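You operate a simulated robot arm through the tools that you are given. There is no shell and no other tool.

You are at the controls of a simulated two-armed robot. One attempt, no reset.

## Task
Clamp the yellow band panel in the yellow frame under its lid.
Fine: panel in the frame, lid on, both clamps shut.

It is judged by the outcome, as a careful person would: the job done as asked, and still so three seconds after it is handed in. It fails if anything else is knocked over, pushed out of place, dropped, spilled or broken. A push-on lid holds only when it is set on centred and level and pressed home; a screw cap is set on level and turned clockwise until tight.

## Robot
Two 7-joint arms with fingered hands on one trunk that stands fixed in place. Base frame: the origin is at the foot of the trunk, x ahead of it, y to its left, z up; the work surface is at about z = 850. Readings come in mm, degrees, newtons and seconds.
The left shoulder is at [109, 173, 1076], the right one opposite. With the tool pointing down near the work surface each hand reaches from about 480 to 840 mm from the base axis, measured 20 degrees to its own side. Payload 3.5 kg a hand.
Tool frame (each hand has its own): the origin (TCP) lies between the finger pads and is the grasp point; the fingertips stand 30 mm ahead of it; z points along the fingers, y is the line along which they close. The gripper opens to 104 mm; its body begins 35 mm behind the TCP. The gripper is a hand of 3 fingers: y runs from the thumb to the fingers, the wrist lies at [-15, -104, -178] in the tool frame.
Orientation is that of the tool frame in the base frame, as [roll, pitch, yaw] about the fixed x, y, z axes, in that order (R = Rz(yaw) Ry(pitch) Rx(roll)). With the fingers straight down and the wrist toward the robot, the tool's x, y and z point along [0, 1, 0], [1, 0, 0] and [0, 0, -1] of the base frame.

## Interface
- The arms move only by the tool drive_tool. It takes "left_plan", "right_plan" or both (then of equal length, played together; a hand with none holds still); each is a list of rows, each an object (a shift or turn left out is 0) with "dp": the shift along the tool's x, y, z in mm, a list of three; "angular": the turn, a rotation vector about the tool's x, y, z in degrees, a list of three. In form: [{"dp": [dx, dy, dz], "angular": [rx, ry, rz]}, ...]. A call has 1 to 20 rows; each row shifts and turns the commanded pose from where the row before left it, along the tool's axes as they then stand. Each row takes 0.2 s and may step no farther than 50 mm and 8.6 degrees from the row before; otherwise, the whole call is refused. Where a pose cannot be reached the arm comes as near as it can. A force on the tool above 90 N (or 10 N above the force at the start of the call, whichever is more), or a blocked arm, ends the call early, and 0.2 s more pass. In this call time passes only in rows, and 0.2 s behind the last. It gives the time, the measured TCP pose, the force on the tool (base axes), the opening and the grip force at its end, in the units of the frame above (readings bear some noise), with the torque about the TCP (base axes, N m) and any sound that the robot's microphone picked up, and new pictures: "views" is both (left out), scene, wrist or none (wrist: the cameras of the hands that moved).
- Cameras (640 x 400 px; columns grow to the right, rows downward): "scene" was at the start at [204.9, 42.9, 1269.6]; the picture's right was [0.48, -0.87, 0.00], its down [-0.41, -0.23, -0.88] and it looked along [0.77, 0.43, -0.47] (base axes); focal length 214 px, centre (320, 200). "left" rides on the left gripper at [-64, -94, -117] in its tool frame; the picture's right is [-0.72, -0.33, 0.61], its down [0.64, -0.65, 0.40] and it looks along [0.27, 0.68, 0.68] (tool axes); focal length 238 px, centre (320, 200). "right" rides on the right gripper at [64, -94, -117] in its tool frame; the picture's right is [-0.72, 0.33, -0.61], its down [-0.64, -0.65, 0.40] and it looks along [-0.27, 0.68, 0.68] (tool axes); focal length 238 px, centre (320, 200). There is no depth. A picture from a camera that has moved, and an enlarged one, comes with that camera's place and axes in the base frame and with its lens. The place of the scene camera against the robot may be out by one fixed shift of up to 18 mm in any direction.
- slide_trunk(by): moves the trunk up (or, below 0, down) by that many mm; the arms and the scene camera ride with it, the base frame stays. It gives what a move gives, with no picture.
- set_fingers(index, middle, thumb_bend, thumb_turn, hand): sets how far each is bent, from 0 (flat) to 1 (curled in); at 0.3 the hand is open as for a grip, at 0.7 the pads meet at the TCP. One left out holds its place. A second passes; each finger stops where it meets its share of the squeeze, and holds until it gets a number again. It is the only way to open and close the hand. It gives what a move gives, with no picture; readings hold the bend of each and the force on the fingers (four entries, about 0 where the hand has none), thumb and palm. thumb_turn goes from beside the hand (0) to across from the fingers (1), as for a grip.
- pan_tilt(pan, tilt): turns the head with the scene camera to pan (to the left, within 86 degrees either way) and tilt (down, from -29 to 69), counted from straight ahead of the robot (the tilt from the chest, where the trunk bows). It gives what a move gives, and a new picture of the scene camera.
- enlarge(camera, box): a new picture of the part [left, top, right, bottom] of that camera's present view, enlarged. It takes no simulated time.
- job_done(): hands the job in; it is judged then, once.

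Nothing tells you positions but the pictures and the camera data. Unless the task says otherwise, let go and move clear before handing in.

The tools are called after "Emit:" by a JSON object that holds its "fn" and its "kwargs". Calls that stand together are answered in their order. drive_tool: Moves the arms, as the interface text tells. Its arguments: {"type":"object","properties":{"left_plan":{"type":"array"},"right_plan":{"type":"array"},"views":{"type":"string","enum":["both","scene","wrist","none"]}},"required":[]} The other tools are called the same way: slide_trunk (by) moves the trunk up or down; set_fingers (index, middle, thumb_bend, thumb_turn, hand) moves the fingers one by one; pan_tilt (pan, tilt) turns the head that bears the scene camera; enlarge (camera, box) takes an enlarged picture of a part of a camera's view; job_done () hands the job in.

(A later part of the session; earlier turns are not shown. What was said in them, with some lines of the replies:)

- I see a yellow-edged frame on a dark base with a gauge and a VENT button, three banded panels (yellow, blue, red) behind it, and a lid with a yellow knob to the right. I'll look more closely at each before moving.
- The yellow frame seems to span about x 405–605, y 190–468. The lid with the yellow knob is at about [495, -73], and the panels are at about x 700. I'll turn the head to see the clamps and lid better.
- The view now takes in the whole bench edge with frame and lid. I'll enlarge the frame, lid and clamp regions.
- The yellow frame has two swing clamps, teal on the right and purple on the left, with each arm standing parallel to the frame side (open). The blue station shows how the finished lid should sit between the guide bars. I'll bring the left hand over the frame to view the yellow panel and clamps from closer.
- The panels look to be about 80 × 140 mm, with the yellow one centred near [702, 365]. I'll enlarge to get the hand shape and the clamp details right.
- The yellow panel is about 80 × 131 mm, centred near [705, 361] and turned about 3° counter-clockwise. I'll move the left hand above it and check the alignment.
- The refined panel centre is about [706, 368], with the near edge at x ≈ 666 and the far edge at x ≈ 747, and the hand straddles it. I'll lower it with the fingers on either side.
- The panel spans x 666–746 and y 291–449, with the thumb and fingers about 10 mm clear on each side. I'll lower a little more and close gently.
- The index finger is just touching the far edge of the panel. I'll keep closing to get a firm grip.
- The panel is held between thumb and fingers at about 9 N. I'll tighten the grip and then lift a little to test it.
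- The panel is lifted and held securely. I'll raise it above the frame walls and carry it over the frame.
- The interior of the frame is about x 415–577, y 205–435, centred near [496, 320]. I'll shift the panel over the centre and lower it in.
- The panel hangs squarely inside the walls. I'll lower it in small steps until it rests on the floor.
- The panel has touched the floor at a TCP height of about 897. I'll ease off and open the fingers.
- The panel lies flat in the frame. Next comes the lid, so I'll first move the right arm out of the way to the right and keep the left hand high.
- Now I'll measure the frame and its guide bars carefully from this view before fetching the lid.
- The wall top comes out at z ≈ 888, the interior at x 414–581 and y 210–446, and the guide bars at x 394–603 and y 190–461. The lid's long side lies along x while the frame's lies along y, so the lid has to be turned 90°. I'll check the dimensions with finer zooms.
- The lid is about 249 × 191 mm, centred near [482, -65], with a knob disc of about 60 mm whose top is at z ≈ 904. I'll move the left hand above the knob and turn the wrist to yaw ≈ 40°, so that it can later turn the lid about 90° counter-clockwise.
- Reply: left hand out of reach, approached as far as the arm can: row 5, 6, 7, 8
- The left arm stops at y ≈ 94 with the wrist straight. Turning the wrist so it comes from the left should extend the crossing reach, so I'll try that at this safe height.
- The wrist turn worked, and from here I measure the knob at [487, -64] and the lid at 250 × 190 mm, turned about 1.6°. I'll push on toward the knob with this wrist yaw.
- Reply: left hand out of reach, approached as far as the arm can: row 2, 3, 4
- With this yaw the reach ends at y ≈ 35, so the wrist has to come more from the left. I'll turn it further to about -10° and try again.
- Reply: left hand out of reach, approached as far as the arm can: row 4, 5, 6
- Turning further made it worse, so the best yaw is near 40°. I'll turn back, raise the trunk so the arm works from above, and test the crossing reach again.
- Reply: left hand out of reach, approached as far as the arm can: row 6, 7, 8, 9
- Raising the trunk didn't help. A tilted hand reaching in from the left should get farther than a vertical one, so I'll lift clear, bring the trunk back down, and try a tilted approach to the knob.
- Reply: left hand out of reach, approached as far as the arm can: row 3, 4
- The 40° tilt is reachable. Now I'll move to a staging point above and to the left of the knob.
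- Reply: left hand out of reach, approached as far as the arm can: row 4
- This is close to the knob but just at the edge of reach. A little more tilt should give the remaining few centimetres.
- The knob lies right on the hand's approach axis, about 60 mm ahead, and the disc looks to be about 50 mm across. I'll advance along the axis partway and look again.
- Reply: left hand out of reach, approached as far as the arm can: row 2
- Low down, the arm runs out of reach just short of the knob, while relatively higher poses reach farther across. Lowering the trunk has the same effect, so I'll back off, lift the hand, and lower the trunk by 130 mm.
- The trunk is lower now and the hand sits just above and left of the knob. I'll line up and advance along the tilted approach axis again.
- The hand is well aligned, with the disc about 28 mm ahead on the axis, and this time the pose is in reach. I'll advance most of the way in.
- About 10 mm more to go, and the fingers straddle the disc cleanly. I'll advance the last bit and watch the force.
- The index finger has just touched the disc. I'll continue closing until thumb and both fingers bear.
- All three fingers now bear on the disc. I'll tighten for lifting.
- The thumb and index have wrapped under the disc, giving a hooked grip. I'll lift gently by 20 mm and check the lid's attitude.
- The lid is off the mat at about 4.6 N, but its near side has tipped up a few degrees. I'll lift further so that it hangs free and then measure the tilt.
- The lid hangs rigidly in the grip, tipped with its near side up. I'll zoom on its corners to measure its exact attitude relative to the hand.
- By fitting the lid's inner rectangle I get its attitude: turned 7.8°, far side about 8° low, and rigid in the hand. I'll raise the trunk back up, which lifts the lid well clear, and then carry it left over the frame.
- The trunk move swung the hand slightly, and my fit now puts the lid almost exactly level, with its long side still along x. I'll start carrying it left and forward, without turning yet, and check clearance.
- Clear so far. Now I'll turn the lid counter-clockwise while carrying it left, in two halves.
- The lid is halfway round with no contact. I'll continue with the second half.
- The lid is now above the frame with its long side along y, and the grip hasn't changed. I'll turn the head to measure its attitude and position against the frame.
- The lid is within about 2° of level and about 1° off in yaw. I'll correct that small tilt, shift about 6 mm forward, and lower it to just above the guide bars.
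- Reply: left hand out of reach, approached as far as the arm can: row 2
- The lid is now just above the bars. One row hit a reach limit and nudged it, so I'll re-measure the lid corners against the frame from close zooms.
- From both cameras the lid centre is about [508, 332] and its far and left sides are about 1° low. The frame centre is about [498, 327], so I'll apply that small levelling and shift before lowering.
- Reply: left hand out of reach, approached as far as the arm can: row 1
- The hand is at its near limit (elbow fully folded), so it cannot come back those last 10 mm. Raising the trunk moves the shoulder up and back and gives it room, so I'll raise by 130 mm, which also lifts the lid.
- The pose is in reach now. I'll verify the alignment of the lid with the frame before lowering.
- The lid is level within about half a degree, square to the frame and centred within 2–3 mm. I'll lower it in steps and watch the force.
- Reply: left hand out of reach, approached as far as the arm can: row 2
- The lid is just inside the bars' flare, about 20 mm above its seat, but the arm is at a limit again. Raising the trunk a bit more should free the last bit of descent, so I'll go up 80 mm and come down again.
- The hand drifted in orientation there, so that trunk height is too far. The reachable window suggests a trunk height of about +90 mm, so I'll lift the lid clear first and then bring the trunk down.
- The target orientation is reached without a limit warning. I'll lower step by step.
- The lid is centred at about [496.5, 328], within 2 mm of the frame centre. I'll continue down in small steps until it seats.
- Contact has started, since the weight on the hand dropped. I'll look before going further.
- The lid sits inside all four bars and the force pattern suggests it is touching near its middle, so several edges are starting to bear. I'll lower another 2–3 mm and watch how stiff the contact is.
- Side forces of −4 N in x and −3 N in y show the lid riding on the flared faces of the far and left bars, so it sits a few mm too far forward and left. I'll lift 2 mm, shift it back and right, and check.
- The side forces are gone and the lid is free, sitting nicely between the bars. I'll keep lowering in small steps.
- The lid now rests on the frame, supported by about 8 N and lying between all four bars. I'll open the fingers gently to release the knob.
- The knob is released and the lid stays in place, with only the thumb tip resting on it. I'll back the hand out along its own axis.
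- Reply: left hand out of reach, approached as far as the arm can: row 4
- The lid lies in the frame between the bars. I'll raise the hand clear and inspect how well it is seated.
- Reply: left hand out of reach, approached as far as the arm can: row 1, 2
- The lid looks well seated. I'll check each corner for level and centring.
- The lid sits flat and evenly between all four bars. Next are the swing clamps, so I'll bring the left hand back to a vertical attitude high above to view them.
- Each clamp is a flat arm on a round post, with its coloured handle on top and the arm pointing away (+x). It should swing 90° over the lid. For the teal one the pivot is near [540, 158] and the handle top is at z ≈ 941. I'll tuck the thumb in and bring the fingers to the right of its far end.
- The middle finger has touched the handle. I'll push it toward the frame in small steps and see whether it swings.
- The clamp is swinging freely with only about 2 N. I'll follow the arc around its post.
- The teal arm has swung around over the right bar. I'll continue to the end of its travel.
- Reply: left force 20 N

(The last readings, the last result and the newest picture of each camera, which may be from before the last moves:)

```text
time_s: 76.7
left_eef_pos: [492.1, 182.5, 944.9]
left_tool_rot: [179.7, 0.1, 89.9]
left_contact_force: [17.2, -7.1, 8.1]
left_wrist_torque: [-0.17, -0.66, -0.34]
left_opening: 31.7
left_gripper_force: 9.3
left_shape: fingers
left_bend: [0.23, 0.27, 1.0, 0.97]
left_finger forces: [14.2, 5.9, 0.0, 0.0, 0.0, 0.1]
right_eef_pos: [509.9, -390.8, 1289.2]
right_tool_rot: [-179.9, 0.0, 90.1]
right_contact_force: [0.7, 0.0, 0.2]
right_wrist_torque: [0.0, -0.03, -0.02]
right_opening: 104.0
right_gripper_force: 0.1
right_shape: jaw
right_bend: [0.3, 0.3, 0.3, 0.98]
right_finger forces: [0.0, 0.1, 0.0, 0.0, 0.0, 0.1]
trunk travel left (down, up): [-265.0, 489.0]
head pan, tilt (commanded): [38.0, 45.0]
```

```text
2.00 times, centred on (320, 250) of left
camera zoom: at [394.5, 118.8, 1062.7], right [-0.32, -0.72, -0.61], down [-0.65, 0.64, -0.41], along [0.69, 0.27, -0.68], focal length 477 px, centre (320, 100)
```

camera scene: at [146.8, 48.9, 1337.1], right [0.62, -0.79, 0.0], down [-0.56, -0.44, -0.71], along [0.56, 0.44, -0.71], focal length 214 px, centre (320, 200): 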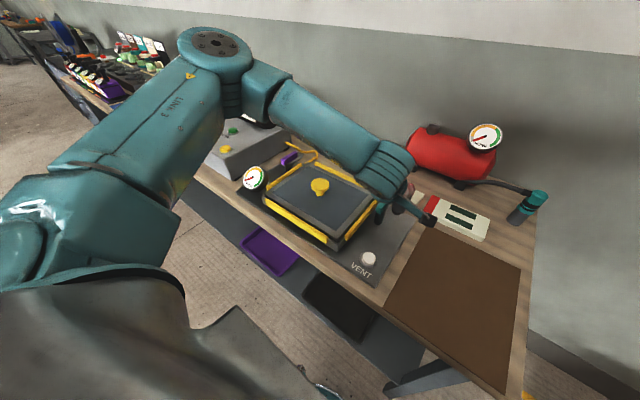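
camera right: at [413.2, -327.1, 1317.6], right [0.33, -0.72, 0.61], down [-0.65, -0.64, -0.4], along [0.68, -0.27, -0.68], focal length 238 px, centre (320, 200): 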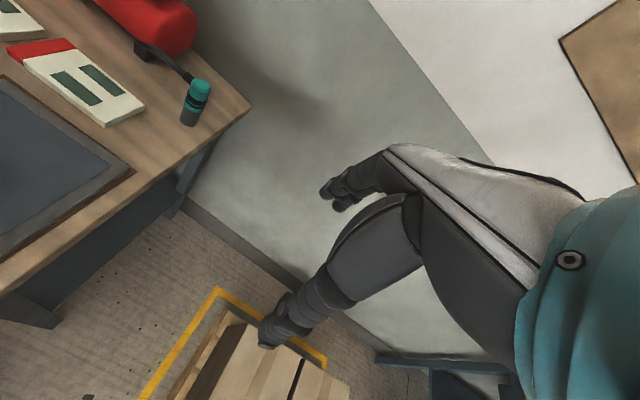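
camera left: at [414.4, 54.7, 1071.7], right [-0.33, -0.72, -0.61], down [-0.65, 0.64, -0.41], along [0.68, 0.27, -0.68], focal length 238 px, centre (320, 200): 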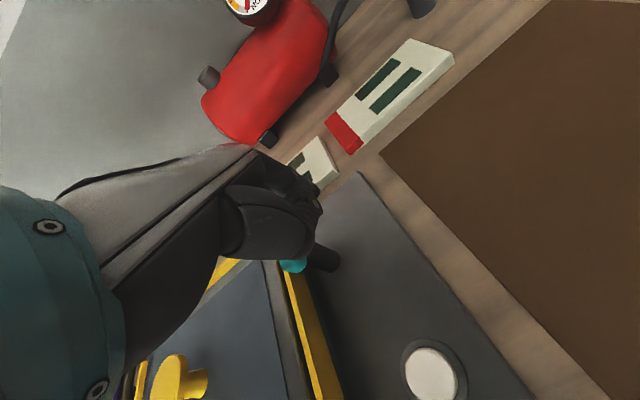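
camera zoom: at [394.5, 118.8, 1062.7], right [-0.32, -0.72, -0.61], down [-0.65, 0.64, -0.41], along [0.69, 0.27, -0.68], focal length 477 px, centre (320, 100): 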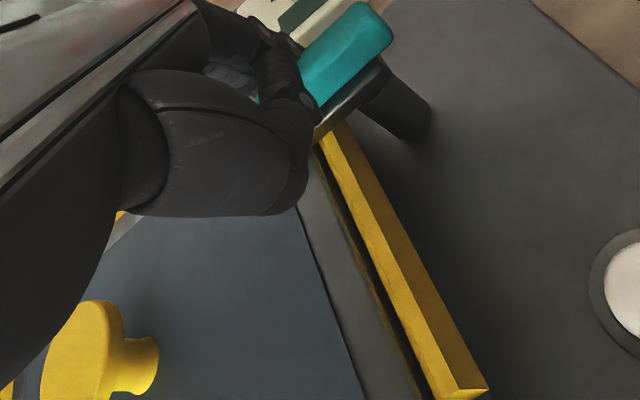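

The force jumped to 17 N, which looks like the end stop. I'll back off and lift to inspect the clamp.

Emit:
{"fn": "drive_tool", "kwargs": {"left_plan": [{"dp": [0, 8, 0]}, {"dp": [0, 8, -3]}, {"dp": [0, 0, -40]}, {"dp": [0, 0, -45]}, {"dp": [0, 0, -45]}], "views": "none"}}

Emit:
{"fn": "drive_tool", "kwargs": {"left_plan": [{"dp": [45, -10, 0]}, {"dp": [45, -10, 0]}, {"dp": [45, -10, 0]}, {"dp": [45, -10, 0]}], "views": "both"}}

Emit:
{"fn": "enlarge", "kwargs": {"camera": "scene", "box": [320, 150, 430, 250]}}

Emit:
{"fn": "enlarge", "kwargs": {"camera": "left", "box": [400, 60, 640, 260]}}

```text
time_s: 77.9
left_eef_pos: [504.4, 183.2, 1077.8]
left_tool_rot: [179.9, 0.0, 89.9]
left_contact_force: [1.1, 0.5, -0.6]
left_wrist_torque: [-0.01, 0.02, 0.01]
left_opening: 28.7
left_gripper_force: 0.0
left_shape: fingers
left_bend: [0.29, 0.3, 0.99, 0.97]
left_finger forces: [0.0, 0.0, 0.0, 0.0, 0.0, 0.0]
right_eef_pos: [507.8, -389.9, 1289.3]
right_tool_rot: [180.0, 0.0, 90.0]
right_contact_force: [0.0, 0.6, 0.0]
right_wrist_torque: [-0.01, 0.0, 0.0]
right_opening: 103.9
right_gripper_force: 0.0
right_shape: jaw
right_bend: [0.3, 0.3, 0.3, 0.98]
right_finger forces: [0.1, 0.0, 0.1, 0.1, 0.1, 0.1]
trunk travel left (down, up): [-265.0, 489.0]
head pan, tilt (commanded): [38.0, 45.0]
```

```text
time_s: 78.9
left_eef_pos: [465.9, 363.6, 1077.4]
left_tool_rot: [180.0, 0.1, 89.9]
left_contact_force: [-0.5, -0.5, -0.2]
left_wrist_torque: [-0.05, -0.01, 0.01]
left_opening: 28.4
left_gripper_force: 0.0
left_shape: fingers
left_bend: [0.29, 0.3, 0.99, 0.97]
left_finger forces: [0.1, 0.0, 0.0, 0.0, 0.0, 0.0]
right_eef_pos: [509.0, -389.4, 1289.7]
right_tool_rot: [180.0, 0.0, 90.0]
right_contact_force: [0.1, 0.3, -0.5]
right_wrist_torque: [0.01, 0.0, 0.01]
right_opening: 103.6
right_gripper_force: 0.1
right_shape: jaw
right_bend: [0.3, 0.3, 0.3, 0.98]
right_finger forces: [0.0, 0.0, 0.0, 0.0, 0.0, 0.0]
trunk travel left (down, up): [-265.0, 489.0]
head pan, tilt (commanded): [38.0, 45.0]
camera scene: at [146.7, 49.5, 1337.1], right [0.62, -0.79, 0.0], down [-0.56, -0.44, -0.71], along [0.56, 0.43, -0.71], focal length 214 px, centre (320, 200)
camera left: at [370.0, 300.7, 1194.9], right [-0.33, -0.72, -0.61], down [-0.65, 0.64, -0.4], along [0.68, 0.27, -0.68], focal length 238 px, centre (320, 200)
```

scene: 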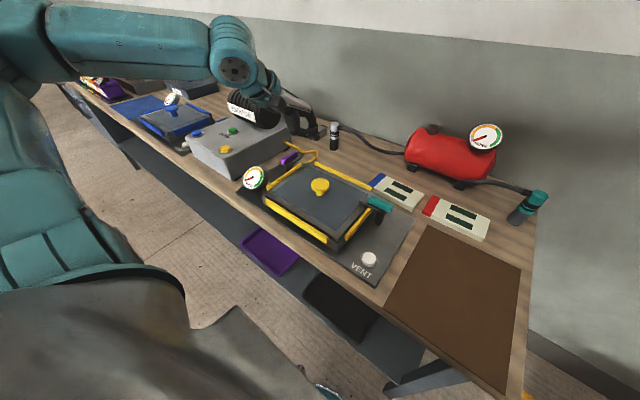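
left: 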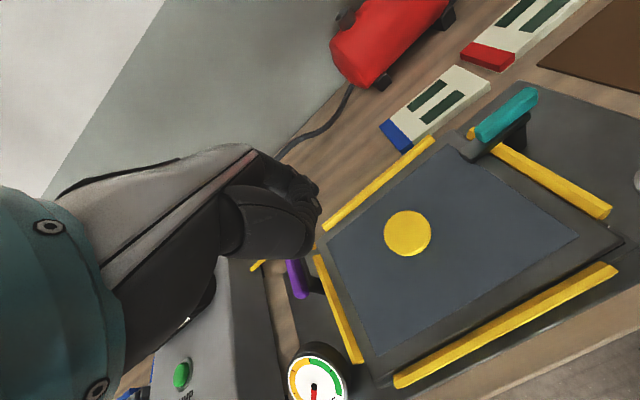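

```text
4.00 times, centred on (375, 200) of scene
camera zoom: at [146.7, 49.5, 1337.1], right [0.62, -0.79, 0.0], down [-0.56, -0.44, -0.71], along [0.56, 0.43, -0.71], focal length 858 px, centre (100, 200)
```

zoom: 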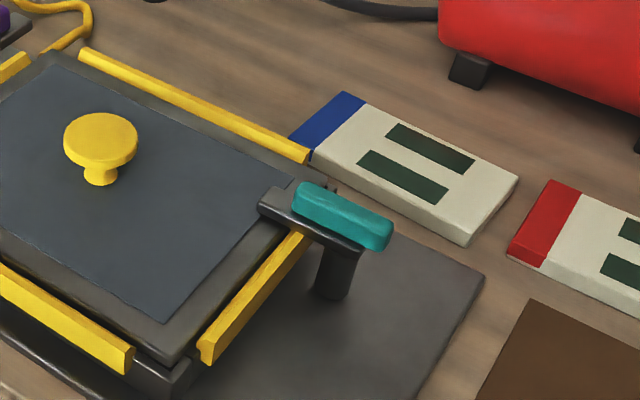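

```text
2.00 times, centred on (520, 160) of left
camera zoom: at [370.0, 300.7, 1194.9], right [-0.33, -0.72, -0.61], down [-0.65, 0.64, -0.4], along [0.68, 0.27, -0.68], focal length 477 px, centre (-80, 280)
```

zoom: 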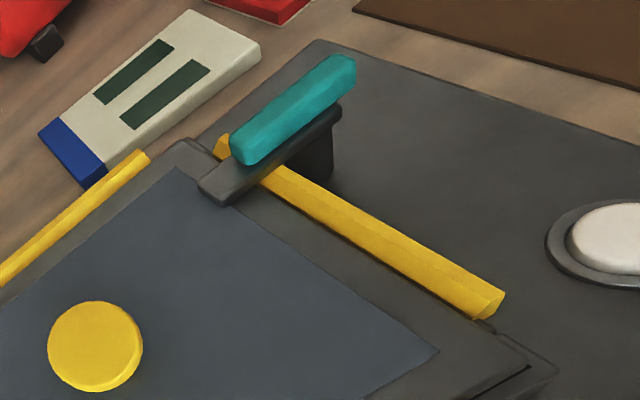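

The teal clamp is now swung fully over the lid's border. Next is the purple clamp, with its pivot near [540, 491]. I'll move to its left side at a safe height with the thumb still tucked.

Emit:
{"fn": "drive_tool", "kwargs": {"left_plan": [{"dp": [44, 11, 10]}, {"dp": [44, 11, 10]}, {"dp": [44, 11, 10]}, {"dp": [44, 11, 10]}], "views": "wrist"}}

Emit:
{"fn": "pan_tilt", "kwargs": {"pan": 50, "tilt": 42}}

Emit:
{"fn": "enlarge", "kwargs": {"camera": "scene", "box": [280, 100, 480, 240]}}

```text
time_s: 79.9
left_eef_pos: [510.3, 539.1, 1038.6]
left_tool_rot: [-180.0, 0.0, 89.9]
left_contact_force: [1.1, 0.5, -0.2]
left_wrist_torque: [-0.01, -0.01, 0.01]
left_opening: 28.4
left_gripper_force: 0.1
left_shape: fingers
left_bend: [0.29, 0.3, 0.99, 0.97]
left_finger forces: [0.0, 0.1, 0.0, 0.0, 0.0, 0.1]
right_eef_pos: [508.6, -389.7, 1290.2]
right_tool_rot: [180.0, 0.0, 90.0]
right_contact_force: [0.0, -0.4, 0.9]
right_wrist_torque: [0.02, 0.01, 0.02]
right_opening: 103.6
right_gripper_force: 0.1
right_shape: jaw
right_bend: [0.3, 0.3, 0.3, 0.98]
right_finger forces: [0.0, 0.0, 0.0, 0.1, 0.0, 0.0]
trunk travel left (down, up): [-265.0, 489.0]
head pan, tilt (commanded): [38.0, 45.0]
camera left: at [414.5, 476.8, 1155.0], right [-0.33, -0.72, -0.61], down [-0.65, 0.64, -0.4], along [0.68, 0.27, -0.68], focal length 238 px, centre (320, 200)
```

left: 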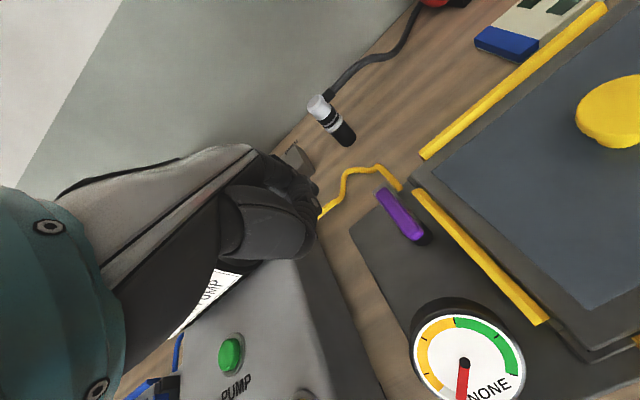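

```text
time_s: 80.6
left_eef_pos: [510.4, 539.0, 1038.9]
left_tool_rot: [-180.0, 0.0, 89.9]
left_contact_force: [-0.6, 0.2, 0.6]
left_wrist_torque: [0.02, 0.0, 0.01]
left_opening: 28.6
left_gripper_force: 0.0
left_shape: fingers
left_bend: [0.29, 0.3, 0.99, 0.97]
left_finger forces: [0.0, 0.0, 0.0, 0.0, 0.1, 0.0]
right_eef_pos: [509.7, -390.0, 1290.0]
right_tool_rot: [-180.0, 0.0, 90.1]
right_contact_force: [-0.4, 0.1, -0.1]
right_wrist_torque: [0.0, 0.0, 0.02]
right_opening: 103.8
right_gripper_force: 0.0
right_shape: jaw
right_bend: [0.3, 0.3, 0.3, 0.98]
right_finger forces: [0.0, 0.1, 0.0, 0.0, 0.0, 0.0]
trunk travel left (down, up): [-265.0, 489.0]
head pan, tilt (commanded): [50.0, 42.0]
camera scene: at [136.6, 62.7, 1341.4], right [0.77, -0.64, 0.0], down [-0.43, -0.51, -0.74], along [0.48, 0.57, -0.67], focal length 214 px, centre (320, 200)
```

scene: 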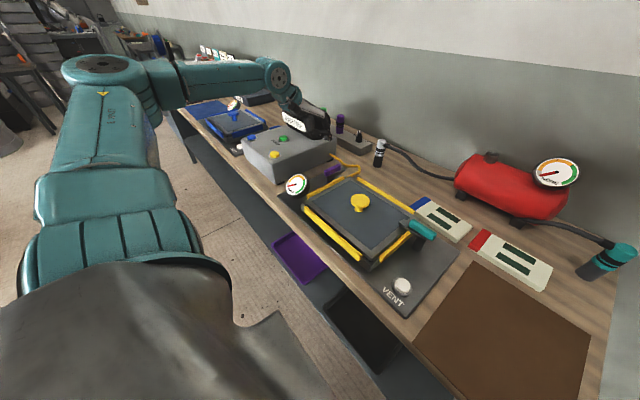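

```text
2.86 times, centred on (380, 170) of scene
camera zoom: at [136.6, 62.7, 1341.4], right [0.77, -0.64, 0.0], down [-0.43, -0.51, -0.74], along [0.48, 0.57, -0.67], focal length 613 px, centre (149, 286)
```

zoom: 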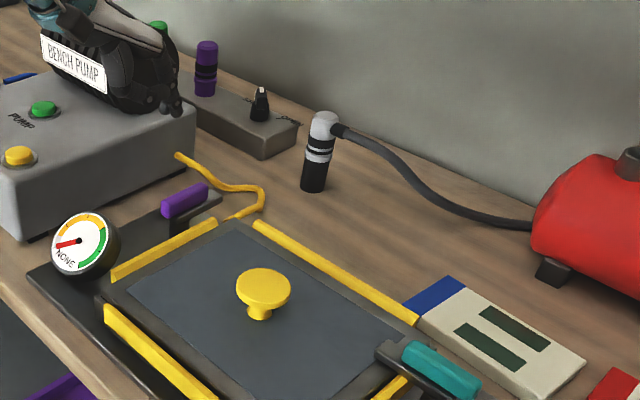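

The purple handle is centred at about [540, 491], with the pump box well clear at y ≈ 608. I'll lower the fingers on the left side of the handle.

Emit:
{"fn": "drive_tool", "kwargs": {"left_plan": [{"dp": [0, 0, 35]}, {"dp": [0, 0, 35]}, {"dp": [0, 0, 23]}], "views": "wrist"}}

Emit:
{"fn": "enlarge", "kwargs": {"camera": "scene", "box": [270, 110, 390, 210]}}

```text
time_s: 81.4
left_eef_pos: [508.9, 539.3, 943.8]
left_tool_rot: [-179.9, 0.1, 89.8]
left_contact_force: [0.8, 0.4, 0.5]
left_wrist_torque: [-0.03, -0.02, 0.01]
left_opening: 28.3
left_gripper_force: 0.1
left_shape: fingers
left_bend: [0.29, 0.3, 0.99, 0.97]
left_finger forces: [0.1, 0.0, 0.1, 0.0, 0.0, 0.1]
right_eef_pos: [509.9, -389.0, 1289.0]
right_tool_rot: [-180.0, 0.0, 90.0]
right_contact_force: [0.4, 0.6, -0.1]
right_wrist_torque: [0.0, 0.0, 0.01]
right_opening: 103.9
right_gripper_force: 0.0
right_shape: jaw
right_bend: [0.3, 0.3, 0.3, 0.98]
right_finger forces: [0.0, 0.0, 0.0, 0.0, 0.1, 0.0]
trunk travel left (down, up): [-265.0, 489.0]
head pan, tilt (commanded): [50.0, 42.0]
camera left: at [413.3, 476.6, 1060.6], right [-0.33, -0.72, -0.61], down [-0.65, 0.64, -0.4], along [0.68, 0.27, -0.68], focal length 238 px, centre (320, 200)
```

left: 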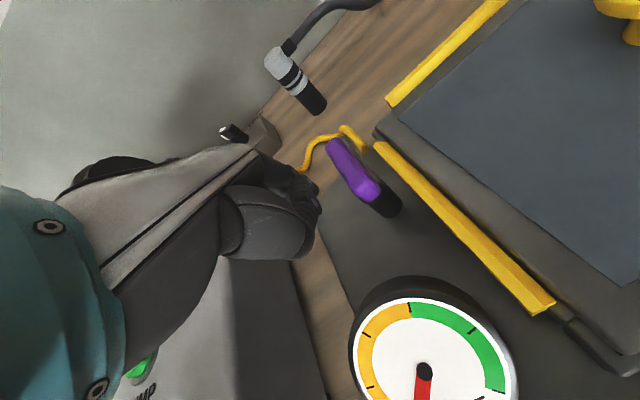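

```text
4.00 times, centred on (330, 160) of scene
camera zoom: at [136.6, 62.9, 1341.4], right [0.77, -0.64, 0.0], down [-0.43, -0.51, -0.74], along [0.48, 0.57, -0.67], focal length 858 px, centre (280, 360)
```

zoom: 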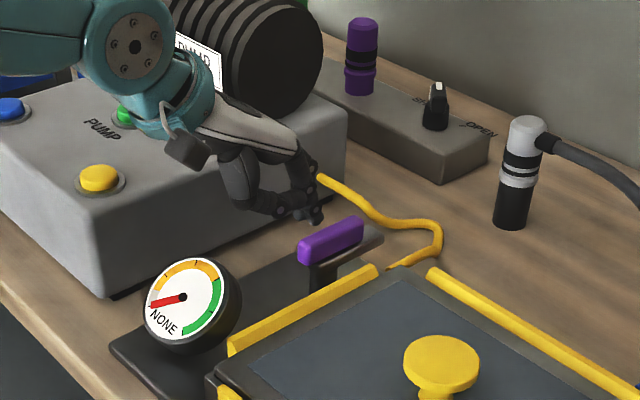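

Good view: the fingertips are beside the purple handle's far end. I'll push it toward the frame.

Emit:
{"fn": "drive_tool", "kwargs": {"left_plan": [{"dp": [-12, 0, 0]}, {"dp": [-8, 0, 0]}, {"dp": [-6, 0, 0]}], "views": "none"}}

Emit:
{"fn": "enlarge", "kwargs": {"camera": "scene", "box": [270, 110, 390, 210]}}

```text
time_s: 82.2
left_eef_pos: [508.4, 514.2, 944.3]
left_tool_rot: [180.0, -0.1, 90.0]
left_contact_force: [-1.0, 0.6, 0.3]
left_wrist_torque: [0.04, -0.02, 0.07]
left_opening: 28.5
left_gripper_force: 1.4
left_shape: fingers
left_bend: [0.29, 0.3, 0.99, 0.97]
left_finger forces: [2.4, 0.1, 0.1, 0.0, 0.0, 0.0]
right_eef_pos: [509.9, -389.5, 1289.8]
right_tool_rot: [-180.0, 0.0, 89.9]
right_contact_force: [0.7, -0.3, 0.1]
right_wrist_torque: [0.02, 0.01, -0.01]
right_opening: 103.6
right_gripper_force: 0.1
right_shape: jaw
right_bend: [0.3, 0.3, 0.3, 0.98]
right_finger forces: [0.0, 0.0, 0.0, 0.1, 0.0, 0.1]
trunk travel left (down, up): [-265.0, 489.0]
head pan, tilt (commanded): [50.0, 42.0]
```

```text
4.00 times, centred on (330, 160) of scene
camera zoom: at [136.5, 63.0, 1341.4], right [0.77, -0.64, 0.0], down [-0.43, -0.51, -0.74], along [0.48, 0.57, -0.67], focal length 858 px, centre (280, 360)
```

zoom: 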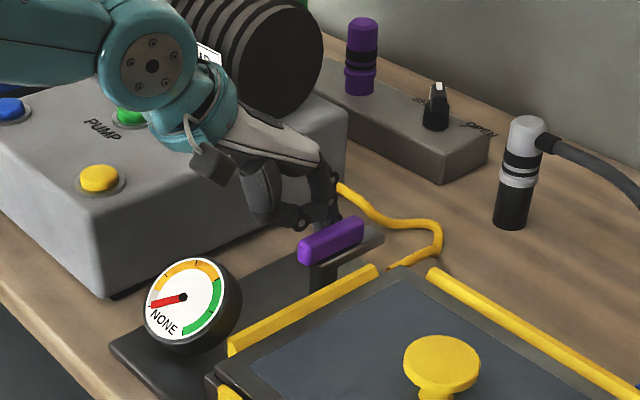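

Emit:
{"fn": "drive_tool", "kwargs": {"left_plan": [{"dp": [-6, 1, 0]}, {"dp": [-6, 1, 0]}, {"dp": [-8, 2, 0]}, {"dp": [-9, -2, 0]}], "views": "none"}}

Emit:
{"fn": "enlarge", "kwargs": {"camera": "scene", "box": [270, 110, 390, 210]}}

```text
time_s: 83.2
left_eef_pos: [511.7, 485.4, 944.7]
left_tool_rot: [-180.0, 0.0, 89.9]
left_contact_force: [0.2, 1.4, 0.6]
left_wrist_torque: [0.04, -0.08, 0.1]
left_opening: 28.6
left_gripper_force: 0.9
left_shape: fingers
left_bend: [0.29, 0.3, 0.99, 0.97]
left_finger forces: [2.4, 0.0, 0.1, 0.1, 0.0, 0.0]
right_eef_pos: [508.7, -389.0, 1289.6]
right_tool_rot: [179.9, 0.0, 90.0]
right_contact_force: [-0.4, -0.3, -0.8]
right_wrist_torque: [0.0, -0.05, 0.0]
right_opening: 103.7
right_gripper_force: 0.0
right_shape: jaw
right_bend: [0.3, 0.3, 0.3, 0.98]
right_finger forces: [0.1, 0.1, 0.1, 0.0, 0.0, 0.1]
trunk travel left (down, up): [-265.0, 489.0]
head pan, tilt (commanded): [50.0, 42.0]
```

```text
4.00 times, centred on (330, 160) of scene
camera zoom: at [136.4, 62.8, 1341.4], right [0.77, -0.64, 0.0], down [-0.43, -0.51, -0.74], along [0.48, 0.57, -0.67], focal length 858 px, centre (280, 360)
```

zoom: 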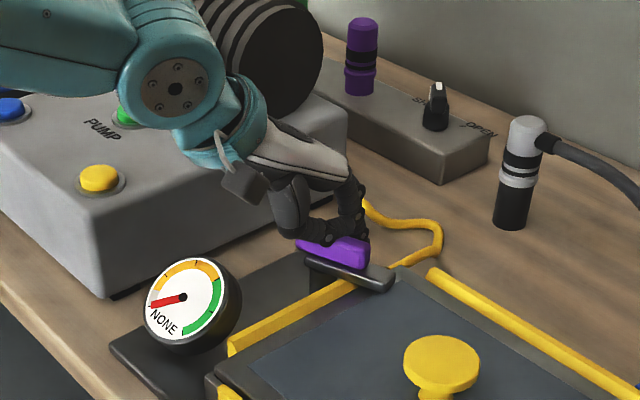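

The purple clamp is swinging well and is about halfway. I'll continue along the arc to its stop.

Emit:
{"fn": "drive_tool", "kwargs": {"left_plan": [{"dp": [-9, -4, 0]}, {"dp": [-6, -6, 0]}, {"dp": [-4, -6, 0]}], "views": "none"}}

Emit:
{"fn": "enlarge", "kwargs": {"camera": "scene", "box": [270, 110, 390, 210]}}

```text
time_s: 84.0
left_eef_pos: [497.2, 468.0, 946.9]
left_tool_rot: [179.8, 0.0, 89.9]
left_contact_force: [13.3, 7.2, 3.1]
left_wrist_torque: [0.05, -0.24, 0.45]
left_opening: 31.2
left_gripper_force: 6.1
left_shape: fingers
left_bend: [0.25, 0.29, 1.0, 0.97]
left_finger forces: [10.9, 2.0, 0.1, 0.1, 0.1, 0.1]
right_eef_pos: [509.4, -388.9, 1288.5]
right_tool_rot: [-179.9, -0.1, 90.1]
right_contact_force: [-1.0, 0.7, 0.4]
right_wrist_torque: [0.02, 0.0, 0.02]
right_opening: 103.9
right_gripper_force: 0.0
right_shape: jaw
right_bend: [0.3, 0.3, 0.3, 0.98]
right_finger forces: [0.1, 0.0, 0.1, 0.0, 0.0, 0.0]
trunk travel left (down, up): [-265.0, 489.0]
head pan, tilt (commanded): [50.0, 42.0]
```

```text
4.00 times, centred on (330, 160) of scene
camera zoom: at [137.9, 63.4, 1341.2], right [0.77, -0.64, 0.0], down [-0.43, -0.51, -0.74], along [0.48, 0.57, -0.67], focal length 858 px, centre (280, 360)
```

zoom: 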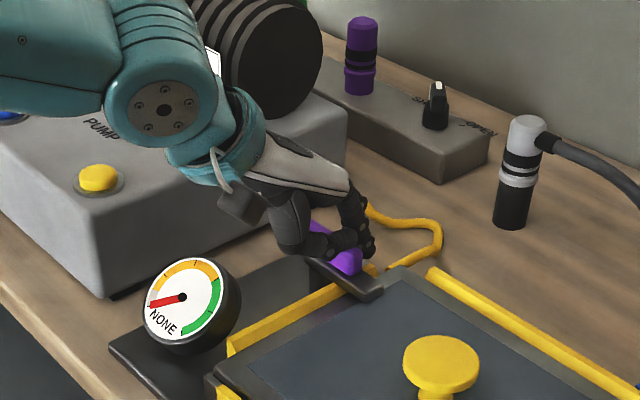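

It is nearly there, at about 78° judging from the picture. I'll push a little further to the stop.

Emit:
{"fn": "drive_tool", "kwargs": {"left_plan": [{"dp": [-1, -5, 0]}, {"dp": [-1, -4, 0]}], "views": "none"}}

Emit:
{"fn": "enlarge", "kwargs": {"camera": "scene", "box": [270, 110, 390, 210]}}

```text
time_s: 84.6
left_eef_pos: [490.0, 464.4, 944.7]
left_tool_rot: [179.8, 0.0, 89.9]
left_contact_force: [22.4, 8.0, 5.9]
left_wrist_torque: [0.05, -0.61, 0.52]
left_opening: 33.1
left_gripper_force: 12.0
left_shape: fingers
left_bend: [0.22, 0.26, 1.0, 0.97]
left_finger forces: [16.9, 7.5, 0.0, 0.1, 0.0, 0.0]
right_eef_pos: [510.9, -389.2, 1289.4]
right_tool_rot: [180.0, 0.0, 90.1]
right_contact_force: [-0.8, 0.0, -0.4]
right_wrist_torque: [-0.01, -0.02, 0.0]
right_opening: 103.7
right_gripper_force: 0.0
right_shape: jaw
right_bend: [0.3, 0.3, 0.3, 0.98]
right_finger forces: [0.0, 0.1, 0.0, 0.0, 0.0, 0.0]
trunk travel left (down, up): [-265.0, 489.0]
head pan, tilt (commanded): [50.0, 42.0]
```

```text
4.00 times, centred on (330, 160) of scene
camera zoom: at [138.7, 63.5, 1341.2], right [0.77, -0.64, 0.0], down [-0.43, -0.51, -0.74], along [0.48, 0.57, -0.67], focal length 858 px, centre (280, 360)
```

zoom: 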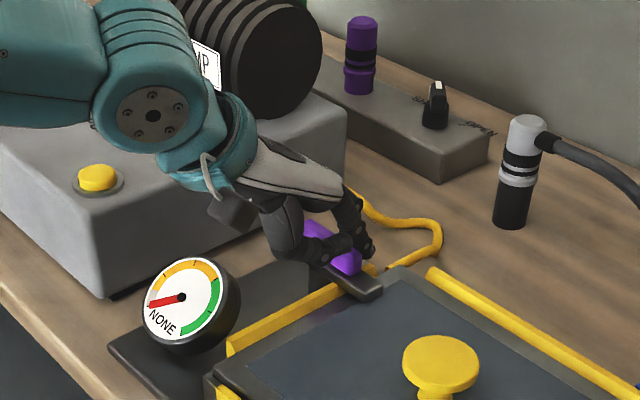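

The arm no longer moves and the force rises to 22 N, so it is at its stop. I'll relieve the pressure slightly and lift straight up.

Emit:
{"fn": "drive_tool", "kwargs": {"left_plan": [{"dp": [0, 6, 0]}, {"dp": [0, 2, -10]}, {"dp": [0, 0, -40]}, {"dp": [0, 0, -45]}, {"dp": [0, 0, -45]}], "views": "both"}}

Emit:
{"fn": "enlarge", "kwargs": {"camera": "scene", "box": [280, 130, 460, 280]}}

Emit:
{"fn": "enlarge", "kwargs": {"camera": "scene", "box": [300, 140, 380, 200]}}

```text
time_s: 85.8
left_eef_pos: [494.2, 463.5, 1086.2]
left_tool_rot: [-179.9, 0.0, 89.9]
left_contact_force: [-0.4, 0.0, -0.1]
left_wrist_torque: [0.01, 0.01, 0.0]
left_opening: 28.7
left_gripper_force: 0.0
left_shape: fingers
left_bend: [0.29, 0.3, 0.99, 0.97]
left_finger forces: [0.1, 0.1, 0.1, 0.0, 0.0, 0.1]
right_eef_pos: [508.5, -390.1, 1290.1]
right_tool_rot: [-180.0, -0.1, 90.0]
right_contact_force: [-0.4, -0.1, 0.1]
right_wrist_torque: [0.01, 0.01, -0.02]
right_opening: 103.5
right_gripper_force: 0.0
right_shape: jaw
right_bend: [0.3, 0.3, 0.3, 0.98]
right_finger forces: [0.1, 0.0, 0.0, 0.0, 0.1, 0.1]
trunk travel left (down, up): [-265.0, 489.0]
head pan, tilt (commanded): [50.0, 42.0]
camera scene: at [136.0, 62.3, 1341.5], right [0.77, -0.64, 0.0], down [-0.43, -0.51, -0.74], along [0.48, 0.57, -0.67], focal length 214 px, centre (320, 200)
camera left: at [397.5, 400.0, 1203.4], right [-0.33, -0.72, -0.61], down [-0.65, 0.64, -0.4], along [0.68, 0.27, -0.68], focal length 238 px, centre (320, 200)
```

scene: 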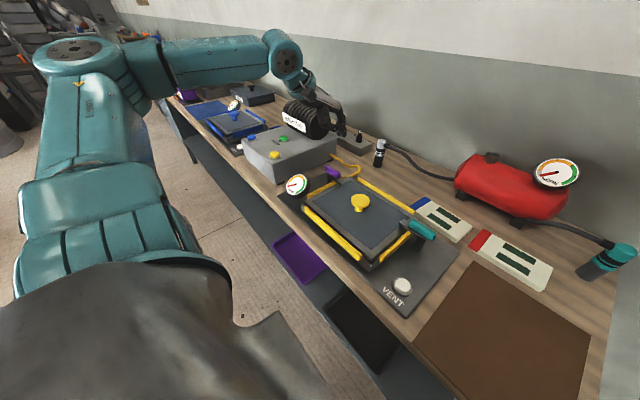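
left: 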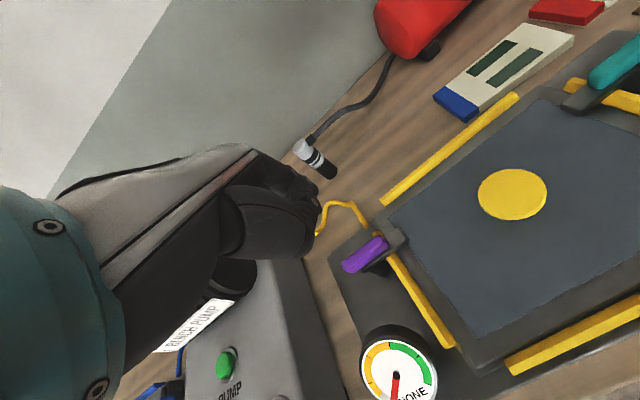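

```text
2.67 times, centred on (370, 205) of scene
camera zoom: at [136.0, 62.3, 1341.5], right [0.77, -0.64, 0.0], down [-0.43, -0.51, -0.74], along [0.48, 0.57, -0.67], focal length 572 px, centre (187, 187)
```

zoom: 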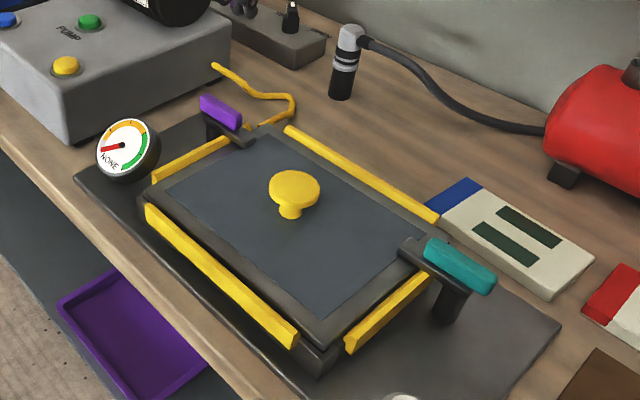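

```text
6.67 times, centred on (340, 170) of scene
camera zoom: at [136.0, 62.3, 1341.5], right [0.77, -0.64, 0.0], down [-0.43, -0.51, -0.74], along [0.48, 0.57, -0.67], focal length 1430 px, centre (187, 400)
```

zoom: 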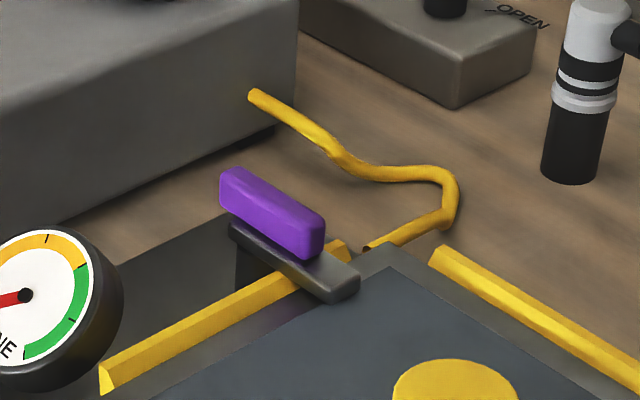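

Both clamp arms now point straight across onto the lid, and my estimates put each at about 90°. I'll check closely that the arms, lid and surroundings are all as they should be.

Emit:
{"fn": "enlarge", "kwargs": {"camera": "scene", "box": [370, 190, 450, 260]}}

Emit:
{"fn": "enlarge", "kwargs": {"camera": "left", "box": [320, 60, 640, 400]}}

Emit:
{"fn": "enlarge", "kwargs": {"camera": "scene", "box": [290, 190, 390, 280]}}

Emit:
{"fn": "enlarge", "kwargs": {"camera": "scene", "box": [320, 160, 360, 190]}}

```text
5.71 times, centred on (410, 225) of scene
camera zoom: at [136.0, 62.3, 1341.5], right [0.77, -0.64, 0.0], down [-0.43, -0.51, -0.74], along [0.48, 0.57, -0.67], focal length 1226 px, centre (-194, 57)
```

zoom: 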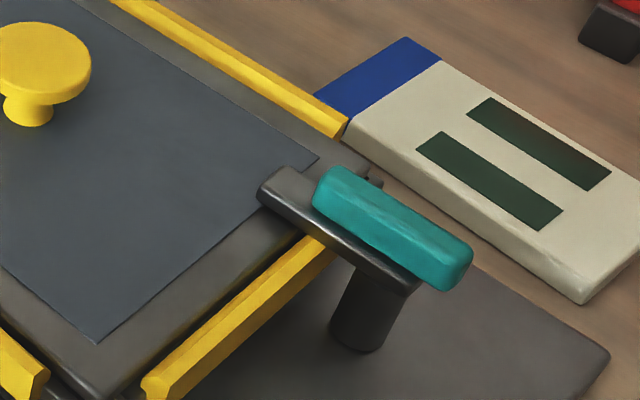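

```text
1.18 times, centred on (480, 230) of left
camera zoom: at [397.5, 400.0, 1203.4], right [-0.33, -0.72, -0.61], down [-0.65, 0.64, -0.4], along [0.68, 0.27, -0.68], focal length 280 px, centre (132, 165)
```

zoom: 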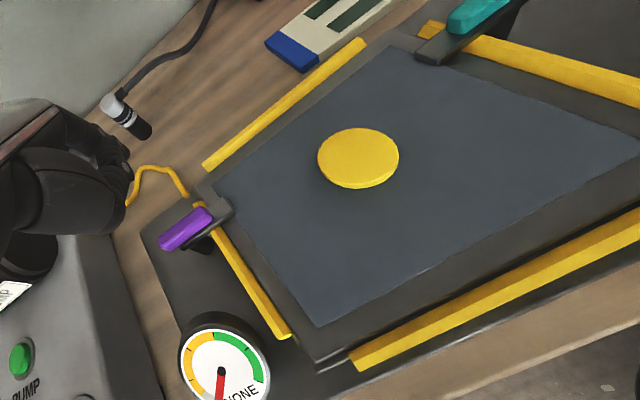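

```text
4.44 times, centred on (340, 235) of scene
camera zoom: at [136.0, 62.3, 1341.5], right [0.77, -0.64, 0.0], down [-0.43, -0.51, -0.74], along [0.48, 0.57, -0.67], focal length 953 px, centre (231, 44)
```

zoom: 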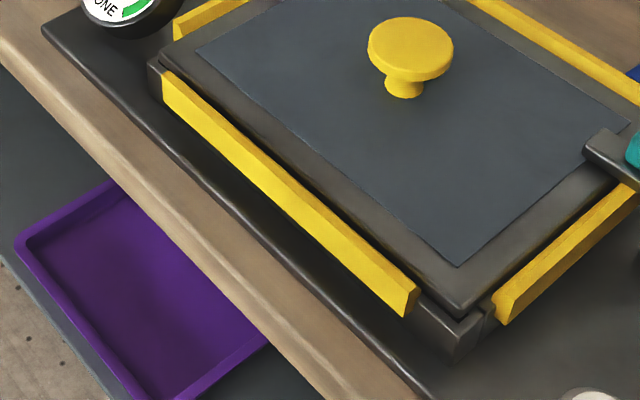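

```text
13.33 times, centred on (340, 175) of scene
camera zoom: at [136.0, 62.3, 1341.5], right [0.77, -0.64, 0.0], down [-0.43, -0.51, -0.74], along [0.48, 0.57, -0.67], focal length 2860 px, centre (53, 533)
```

zoom: 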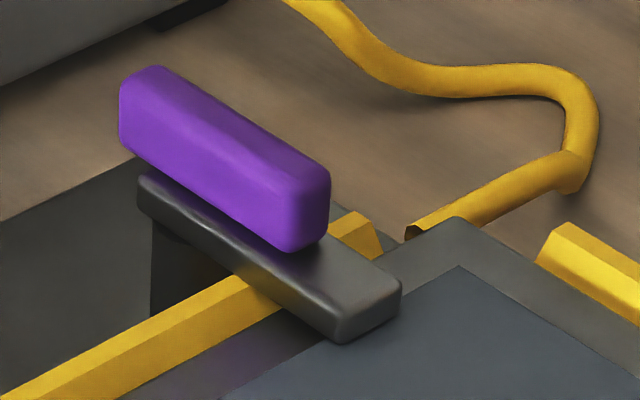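

Both arms overlap the lid's edges at about 90°, the lid lies flat between the bars, and nothing else has moved. To be sure the lid is home, I'll close the fingers and press lightly on the knob at about [496, 325].

Emit:
{"fn": "set_fingers", "kwargs": {"hand": "left", "index": 0.7, "middle": 0.7, "thumb_bend": 0.7}}

Emit:
{"fn": "drive_tool", "kwargs": {"left_plan": [{"dp": [-35, 0.5, 10]}, {"dp": [-35, 0.5, 15]}, {"dp": [-35, 0.5, 20]}, {"dp": [-33.5, 0.5, 25]}], "views": "both"}}

Emit:
{"fn": "enlarge", "kwargs": {"camera": "left", "box": [240, 150, 480, 350]}}

```text
time_s: 86.8
left_eef_pos: [494.4, 463.6, 1085.7]
left_tool_rot: [179.9, 0.0, 89.9]
left_contact_force: [-0.6, -0.5, -0.4]
left_wrist_torque: [-0.01, 0.0, -0.02]
left_opening: 0.6
left_gripper_force: 0.1
left_shape: fingers
left_bend: [0.7, 0.7, 0.7, 0.97]
left_finger forces: [0.0, 0.0, 0.1, 0.1, 0.0, 0.0]
right_eef_pos: [508.1, -390.5, 1289.4]
right_tool_rot: [-179.9, 0.0, 90.0]
right_contact_force: [0.4, 0.5, 0.0]
right_wrist_torque: [-0.02, 0.03, -0.01]
right_opening: 103.5
right_gripper_force: 0.0
right_shape: jaw
right_bend: [0.3, 0.3, 0.3, 0.98]
right_finger forces: [0.0, 0.0, 0.1, 0.0, 0.0, 0.0]
trunk travel left (down, up): [-265.0, 489.0]
head pan, tilt (commanded): [50.0, 42.0]
```

```text
time_s: 87.8
left_eef_pos: [495.2, 324.8, 1014.2]
left_tool_rot: [-180.0, -0.1, 90.0]
left_contact_force: [-0.1, 0.5, 0.5]
left_wrist_torque: [0.02, 0.0, 0.02]
left_opening: 0.8
left_gripper_force: 0.1
left_shape: fingers
left_bend: [0.7, 0.7, 0.7, 0.97]
left_finger forces: [0.1, 0.0, 0.0, 0.0, 0.0, 0.0]
right_eef_pos: [509.1, -389.5, 1289.6]
right_tool_rot: [-179.9, 0.0, 90.0]
right_contact_force: [0.2, -1.0, -0.2]
right_wrist_torque: [-0.06, 0.0, 0.02]
right_opening: 103.9
right_gripper_force: 0.1
right_shape: jaw
right_bend: [0.3, 0.3, 0.3, 0.98]
right_finger forces: [0.1, 0.0, 0.0, 0.1, 0.0, 0.1]
trunk travel left (down, up): [-265.0, 489.0]
head pan, tilt (commanded): [50.0, 42.0]
camera scene: at [136.9, 62.5, 1341.3], right [0.77, -0.64, 0.0], down [-0.43, -0.51, -0.74], along [0.48, 0.57, -0.67], focal length 214 px, centre (320, 200)
camera left: at [399.5, 262.4, 1131.7], right [-0.33, -0.72, -0.61], down [-0.65, 0.64, -0.4], along [0.68, 0.27, -0.68], focal length 238 px, centre (320, 200)
```

scene: 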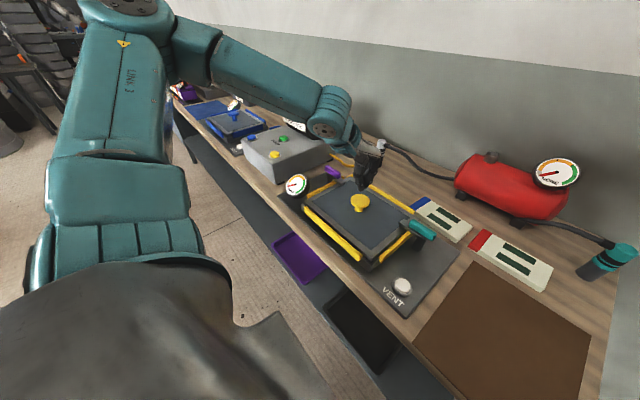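
left: 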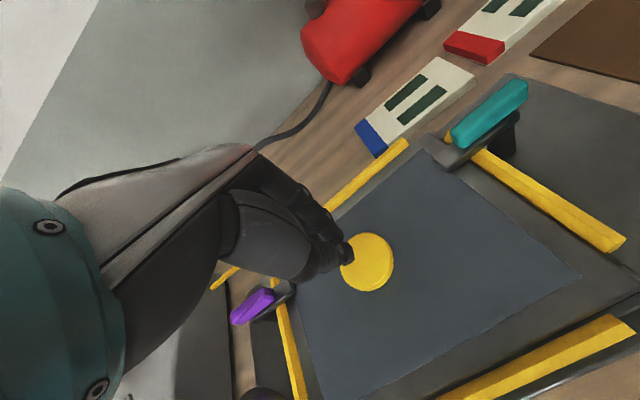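

```text
2.00 times, centred on (360, 250) of left
camera zoom: at [399.5, 262.4, 1131.7], right [-0.33, -0.72, -0.61], down [-0.65, 0.64, -0.4], along [0.68, 0.27, -0.68], focal length 477 px, centre (240, 100)
```

zoom: 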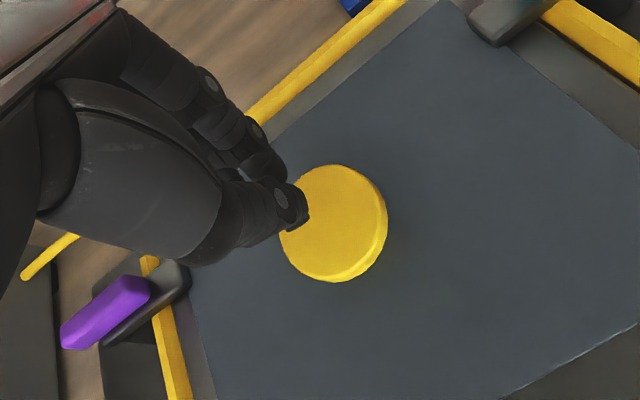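

The closed fingertips are directly above the knob. I'll lower gently and press lightly.

Emit:
{"fn": "drive_tool", "kwargs": {"left_plan": [{"dp": [0, 0, 20]}, {"dp": [0, 0, 12]}, {"dp": [0, 0, 5]}, {"dp": [0, 0, 4]}, {"dp": [0, 0, 4]}, {"dp": [0, 0, 3]}], "views": "none"}}

```text
time_s: 89.2
left_eef_pos: [495.6, 324.2, 971.7]
left_tool_rot: [179.3, 0.0, 89.8]
left_contact_force: [-7.1, 3.3, 38.5]
left_wrist_torque: [-0.26, 0.64, -0.07]
left_opening: 1.1
left_gripper_force: 19.0
left_shape: fingers
left_bend: [0.7, 0.7, 0.7, 0.98]
left_finger forces: [0.8, 0.0, 0.0, 0.0, 37.5, 0.1]
right_eef_pos: [505.7, -390.8, 1292.6]
right_tool_rot: [179.7, -0.1, 90.0]
right_contact_force: [0.0, -1.0, 0.7]
right_wrist_torque: [-0.01, -0.02, -0.02]
right_opening: 103.7
right_gripper_force: 0.2
right_shape: jaw
right_bend: [0.3, 0.3, 0.3, 0.98]
right_finger forces: [0.0, 0.1, 0.0, 0.1, 0.0, 0.1]
trunk travel left (down, up): [-265.0, 489.0]
head pan, tilt (commanded): [50.0, 42.0]
```

The knob took a firm press without giving, so the lid is home. I'll lift straight up and move the hand clear.

Emit:
{"fn": "drive_tool", "kwargs": {"left_plan": [{"dp": [0, 0, -20]}, {"dp": [0, 0, -40]}, {"dp": [0, 0, -45]}, {"dp": [0, 0, -45]}, {"dp": [30, 0, -20]}, {"dp": [40, 0, 0]}, {"dp": [40, 0, 0]}], "views": "both"}}

Emit:
{"fn": "pan_tilt", "kwargs": {"pan": 38, "tilt": 45}}

Emit:
{"fn": "enlarge", "kwargs": {"camera": "scene", "box": [230, 130, 430, 270]}}

Emit:
{"fn": "enlarge", "kwargs": {"camera": "left", "box": [320, 100, 640, 380]}}

```text
time_s: 90.8
left_eef_pos: [496.6, 437.2, 1136.6]
left_tool_rot: [-179.9, 0.1, 89.9]
left_contact_force: [-0.4, -1.1, 0.0]
left_wrist_torque: [0.01, 0.04, 0.0]
left_opening: 0.8
left_gripper_force: 0.0
left_shape: fingers
left_bend: [0.7, 0.7, 0.7, 0.98]
left_finger forces: [0.0, 0.0, 0.1, 0.0, 0.1, 0.1]
right_eef_pos: [509.0, -388.0, 1290.4]
right_tool_rot: [-180.0, 0.0, 89.9]
right_contact_force: [0.0, -0.3, 0.1]
right_wrist_torque: [0.0, 0.0, -0.01]
right_opening: 104.0
right_gripper_force: 0.1
right_shape: jaw
right_bend: [0.3, 0.3, 0.3, 0.98]
right_finger forces: [0.0, 0.0, 0.1, 0.0, 0.1, 0.0]
trunk travel left (down, up): [-265.0, 489.0]
head pan, tilt (commanded): [50.0, 42.0]
camera scene: at [136.4, 63.4, 1341.4], right [0.77, -0.64, 0.0], down [-0.43, -0.51, -0.74], along [0.48, 0.57, -0.67], focal length 214 px, centre (320, 200)
camera left: at [400.8, 373.3, 1253.3], right [-0.33, -0.72, -0.61], down [-0.65, 0.64, -0.4], along [0.68, 0.27, -0.68], focal length 238 px, centre (320, 200)
```

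scene: 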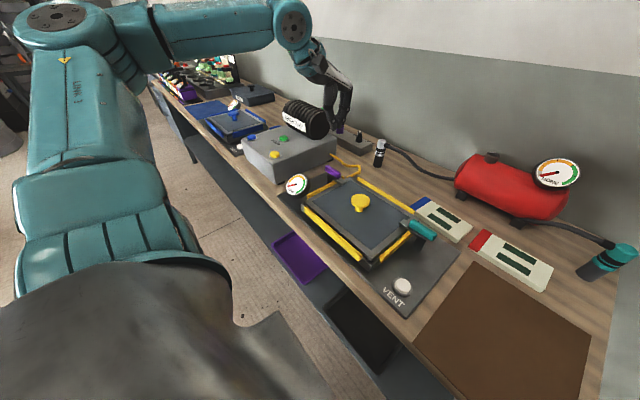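
left: 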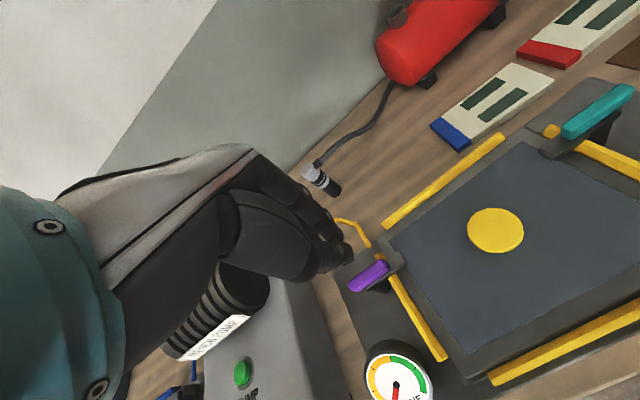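

```text
time_s: 91.5
left_eef_pos: [497.8, 436.3, 1136.6]
left_tool_rot: [-180.0, 0.0, 89.8]
left_contact_force: [-0.1, -0.6, 0.4]
left_wrist_torque: [0.01, 0.04, -0.04]
left_opening: 0.8
left_gripper_force: 0.1
left_shape: fingers
left_bend: [0.7, 0.7, 0.7, 0.98]
left_finger forces: [0.0, 0.1, 0.0, 0.0, 0.0, 0.1]
right_eef_pos: [509.9, -389.6, 1290.2]
right_tool_rot: [180.0, 0.0, 90.1]
right_contact_force: [0.5, -0.2, -0.3]
right_wrist_torque: [0.0, -0.02, -0.01]
right_opening: 103.7
right_gripper_force: 0.2
right_shape: jaw
right_bend: [0.3, 0.3, 0.3, 0.98]
right_finger forces: [0.0, 0.1, 0.0, 0.1, 0.0, 0.0]
trunk travel left (down, up): [-265.0, 489.0]
head pan, tilt (commanded): [38.0, 45.0]
camera scene: at [146.8, 49.0, 1337.1], right [0.62, -0.79, 0.0], down [-0.56, -0.44, -0.71], along [0.56, 0.44, -0.71], focal length 214 px, centre (320, 200)
```

scene: 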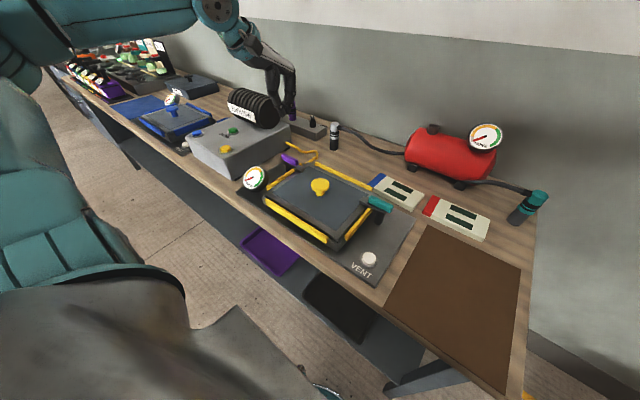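

```text
2.86 times, centred on (330, 200) of scene
camera zoom: at [146.8, 49.0, 1337.1], right [0.62, -0.79, 0.0], down [-0.56, -0.44, -0.71], along [0.56, 0.44, -0.71], focal length 613 px, centre (291, 200)
```

zoom: 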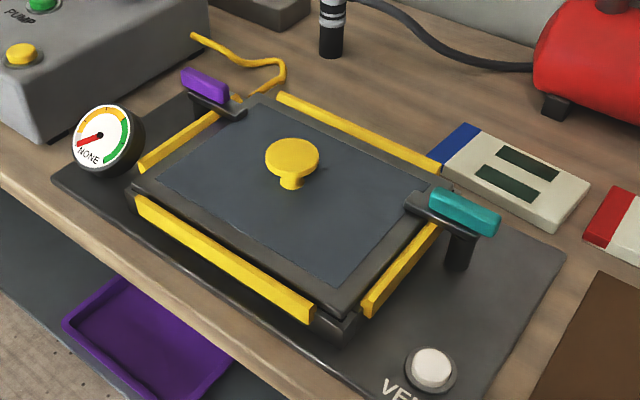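

```text
1.43 times, centred on (480, 240) of left
camera zoom: at [400.9, 372.3, 1253.3], right [-0.33, -0.72, -0.61], down [-0.65, 0.64, -0.4], along [0.68, 0.27, -0.68], focal length 340 px, centre (91, 143)
```

zoom: 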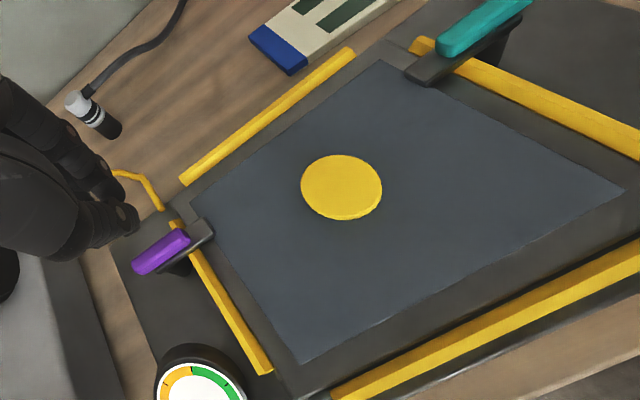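

The yellow panel is in the frame under its lid. The lid is flat between all four bars and pressed home, both clamp arms are across it at their stops, and nothing else has moved. The hands are empty and clear, so I'm handing the job in.

Emit:
{"fn": "job_done", "kwargs": {}}

```text
The job is handed in.
```

The yellow-band panel is in the yellow frame with its lid on and both clamps shut, and I've handed the job in. The hand-in was accepted, but no verdict came back.

- **Panel:** it rests on the floor of the frame, about centred. I saw it there before the lid went on.
- **Lid:** it lies flat and roughly centred between the four yellow guide bars. It did not give when I pressed the knob with about 38 N, more than I intended.
- **Clamps:** the teal and purple arms are both swung about 90° over the lid's edges. I pushed each until it stopped moving, at about 17 N for the teal and 22 N for the purple.
- **Surroundings:** in the last pictures the blue and red panels, hoses, gauge, pump and blue station looked unmoved. Both hands are empty and clear of the bench.
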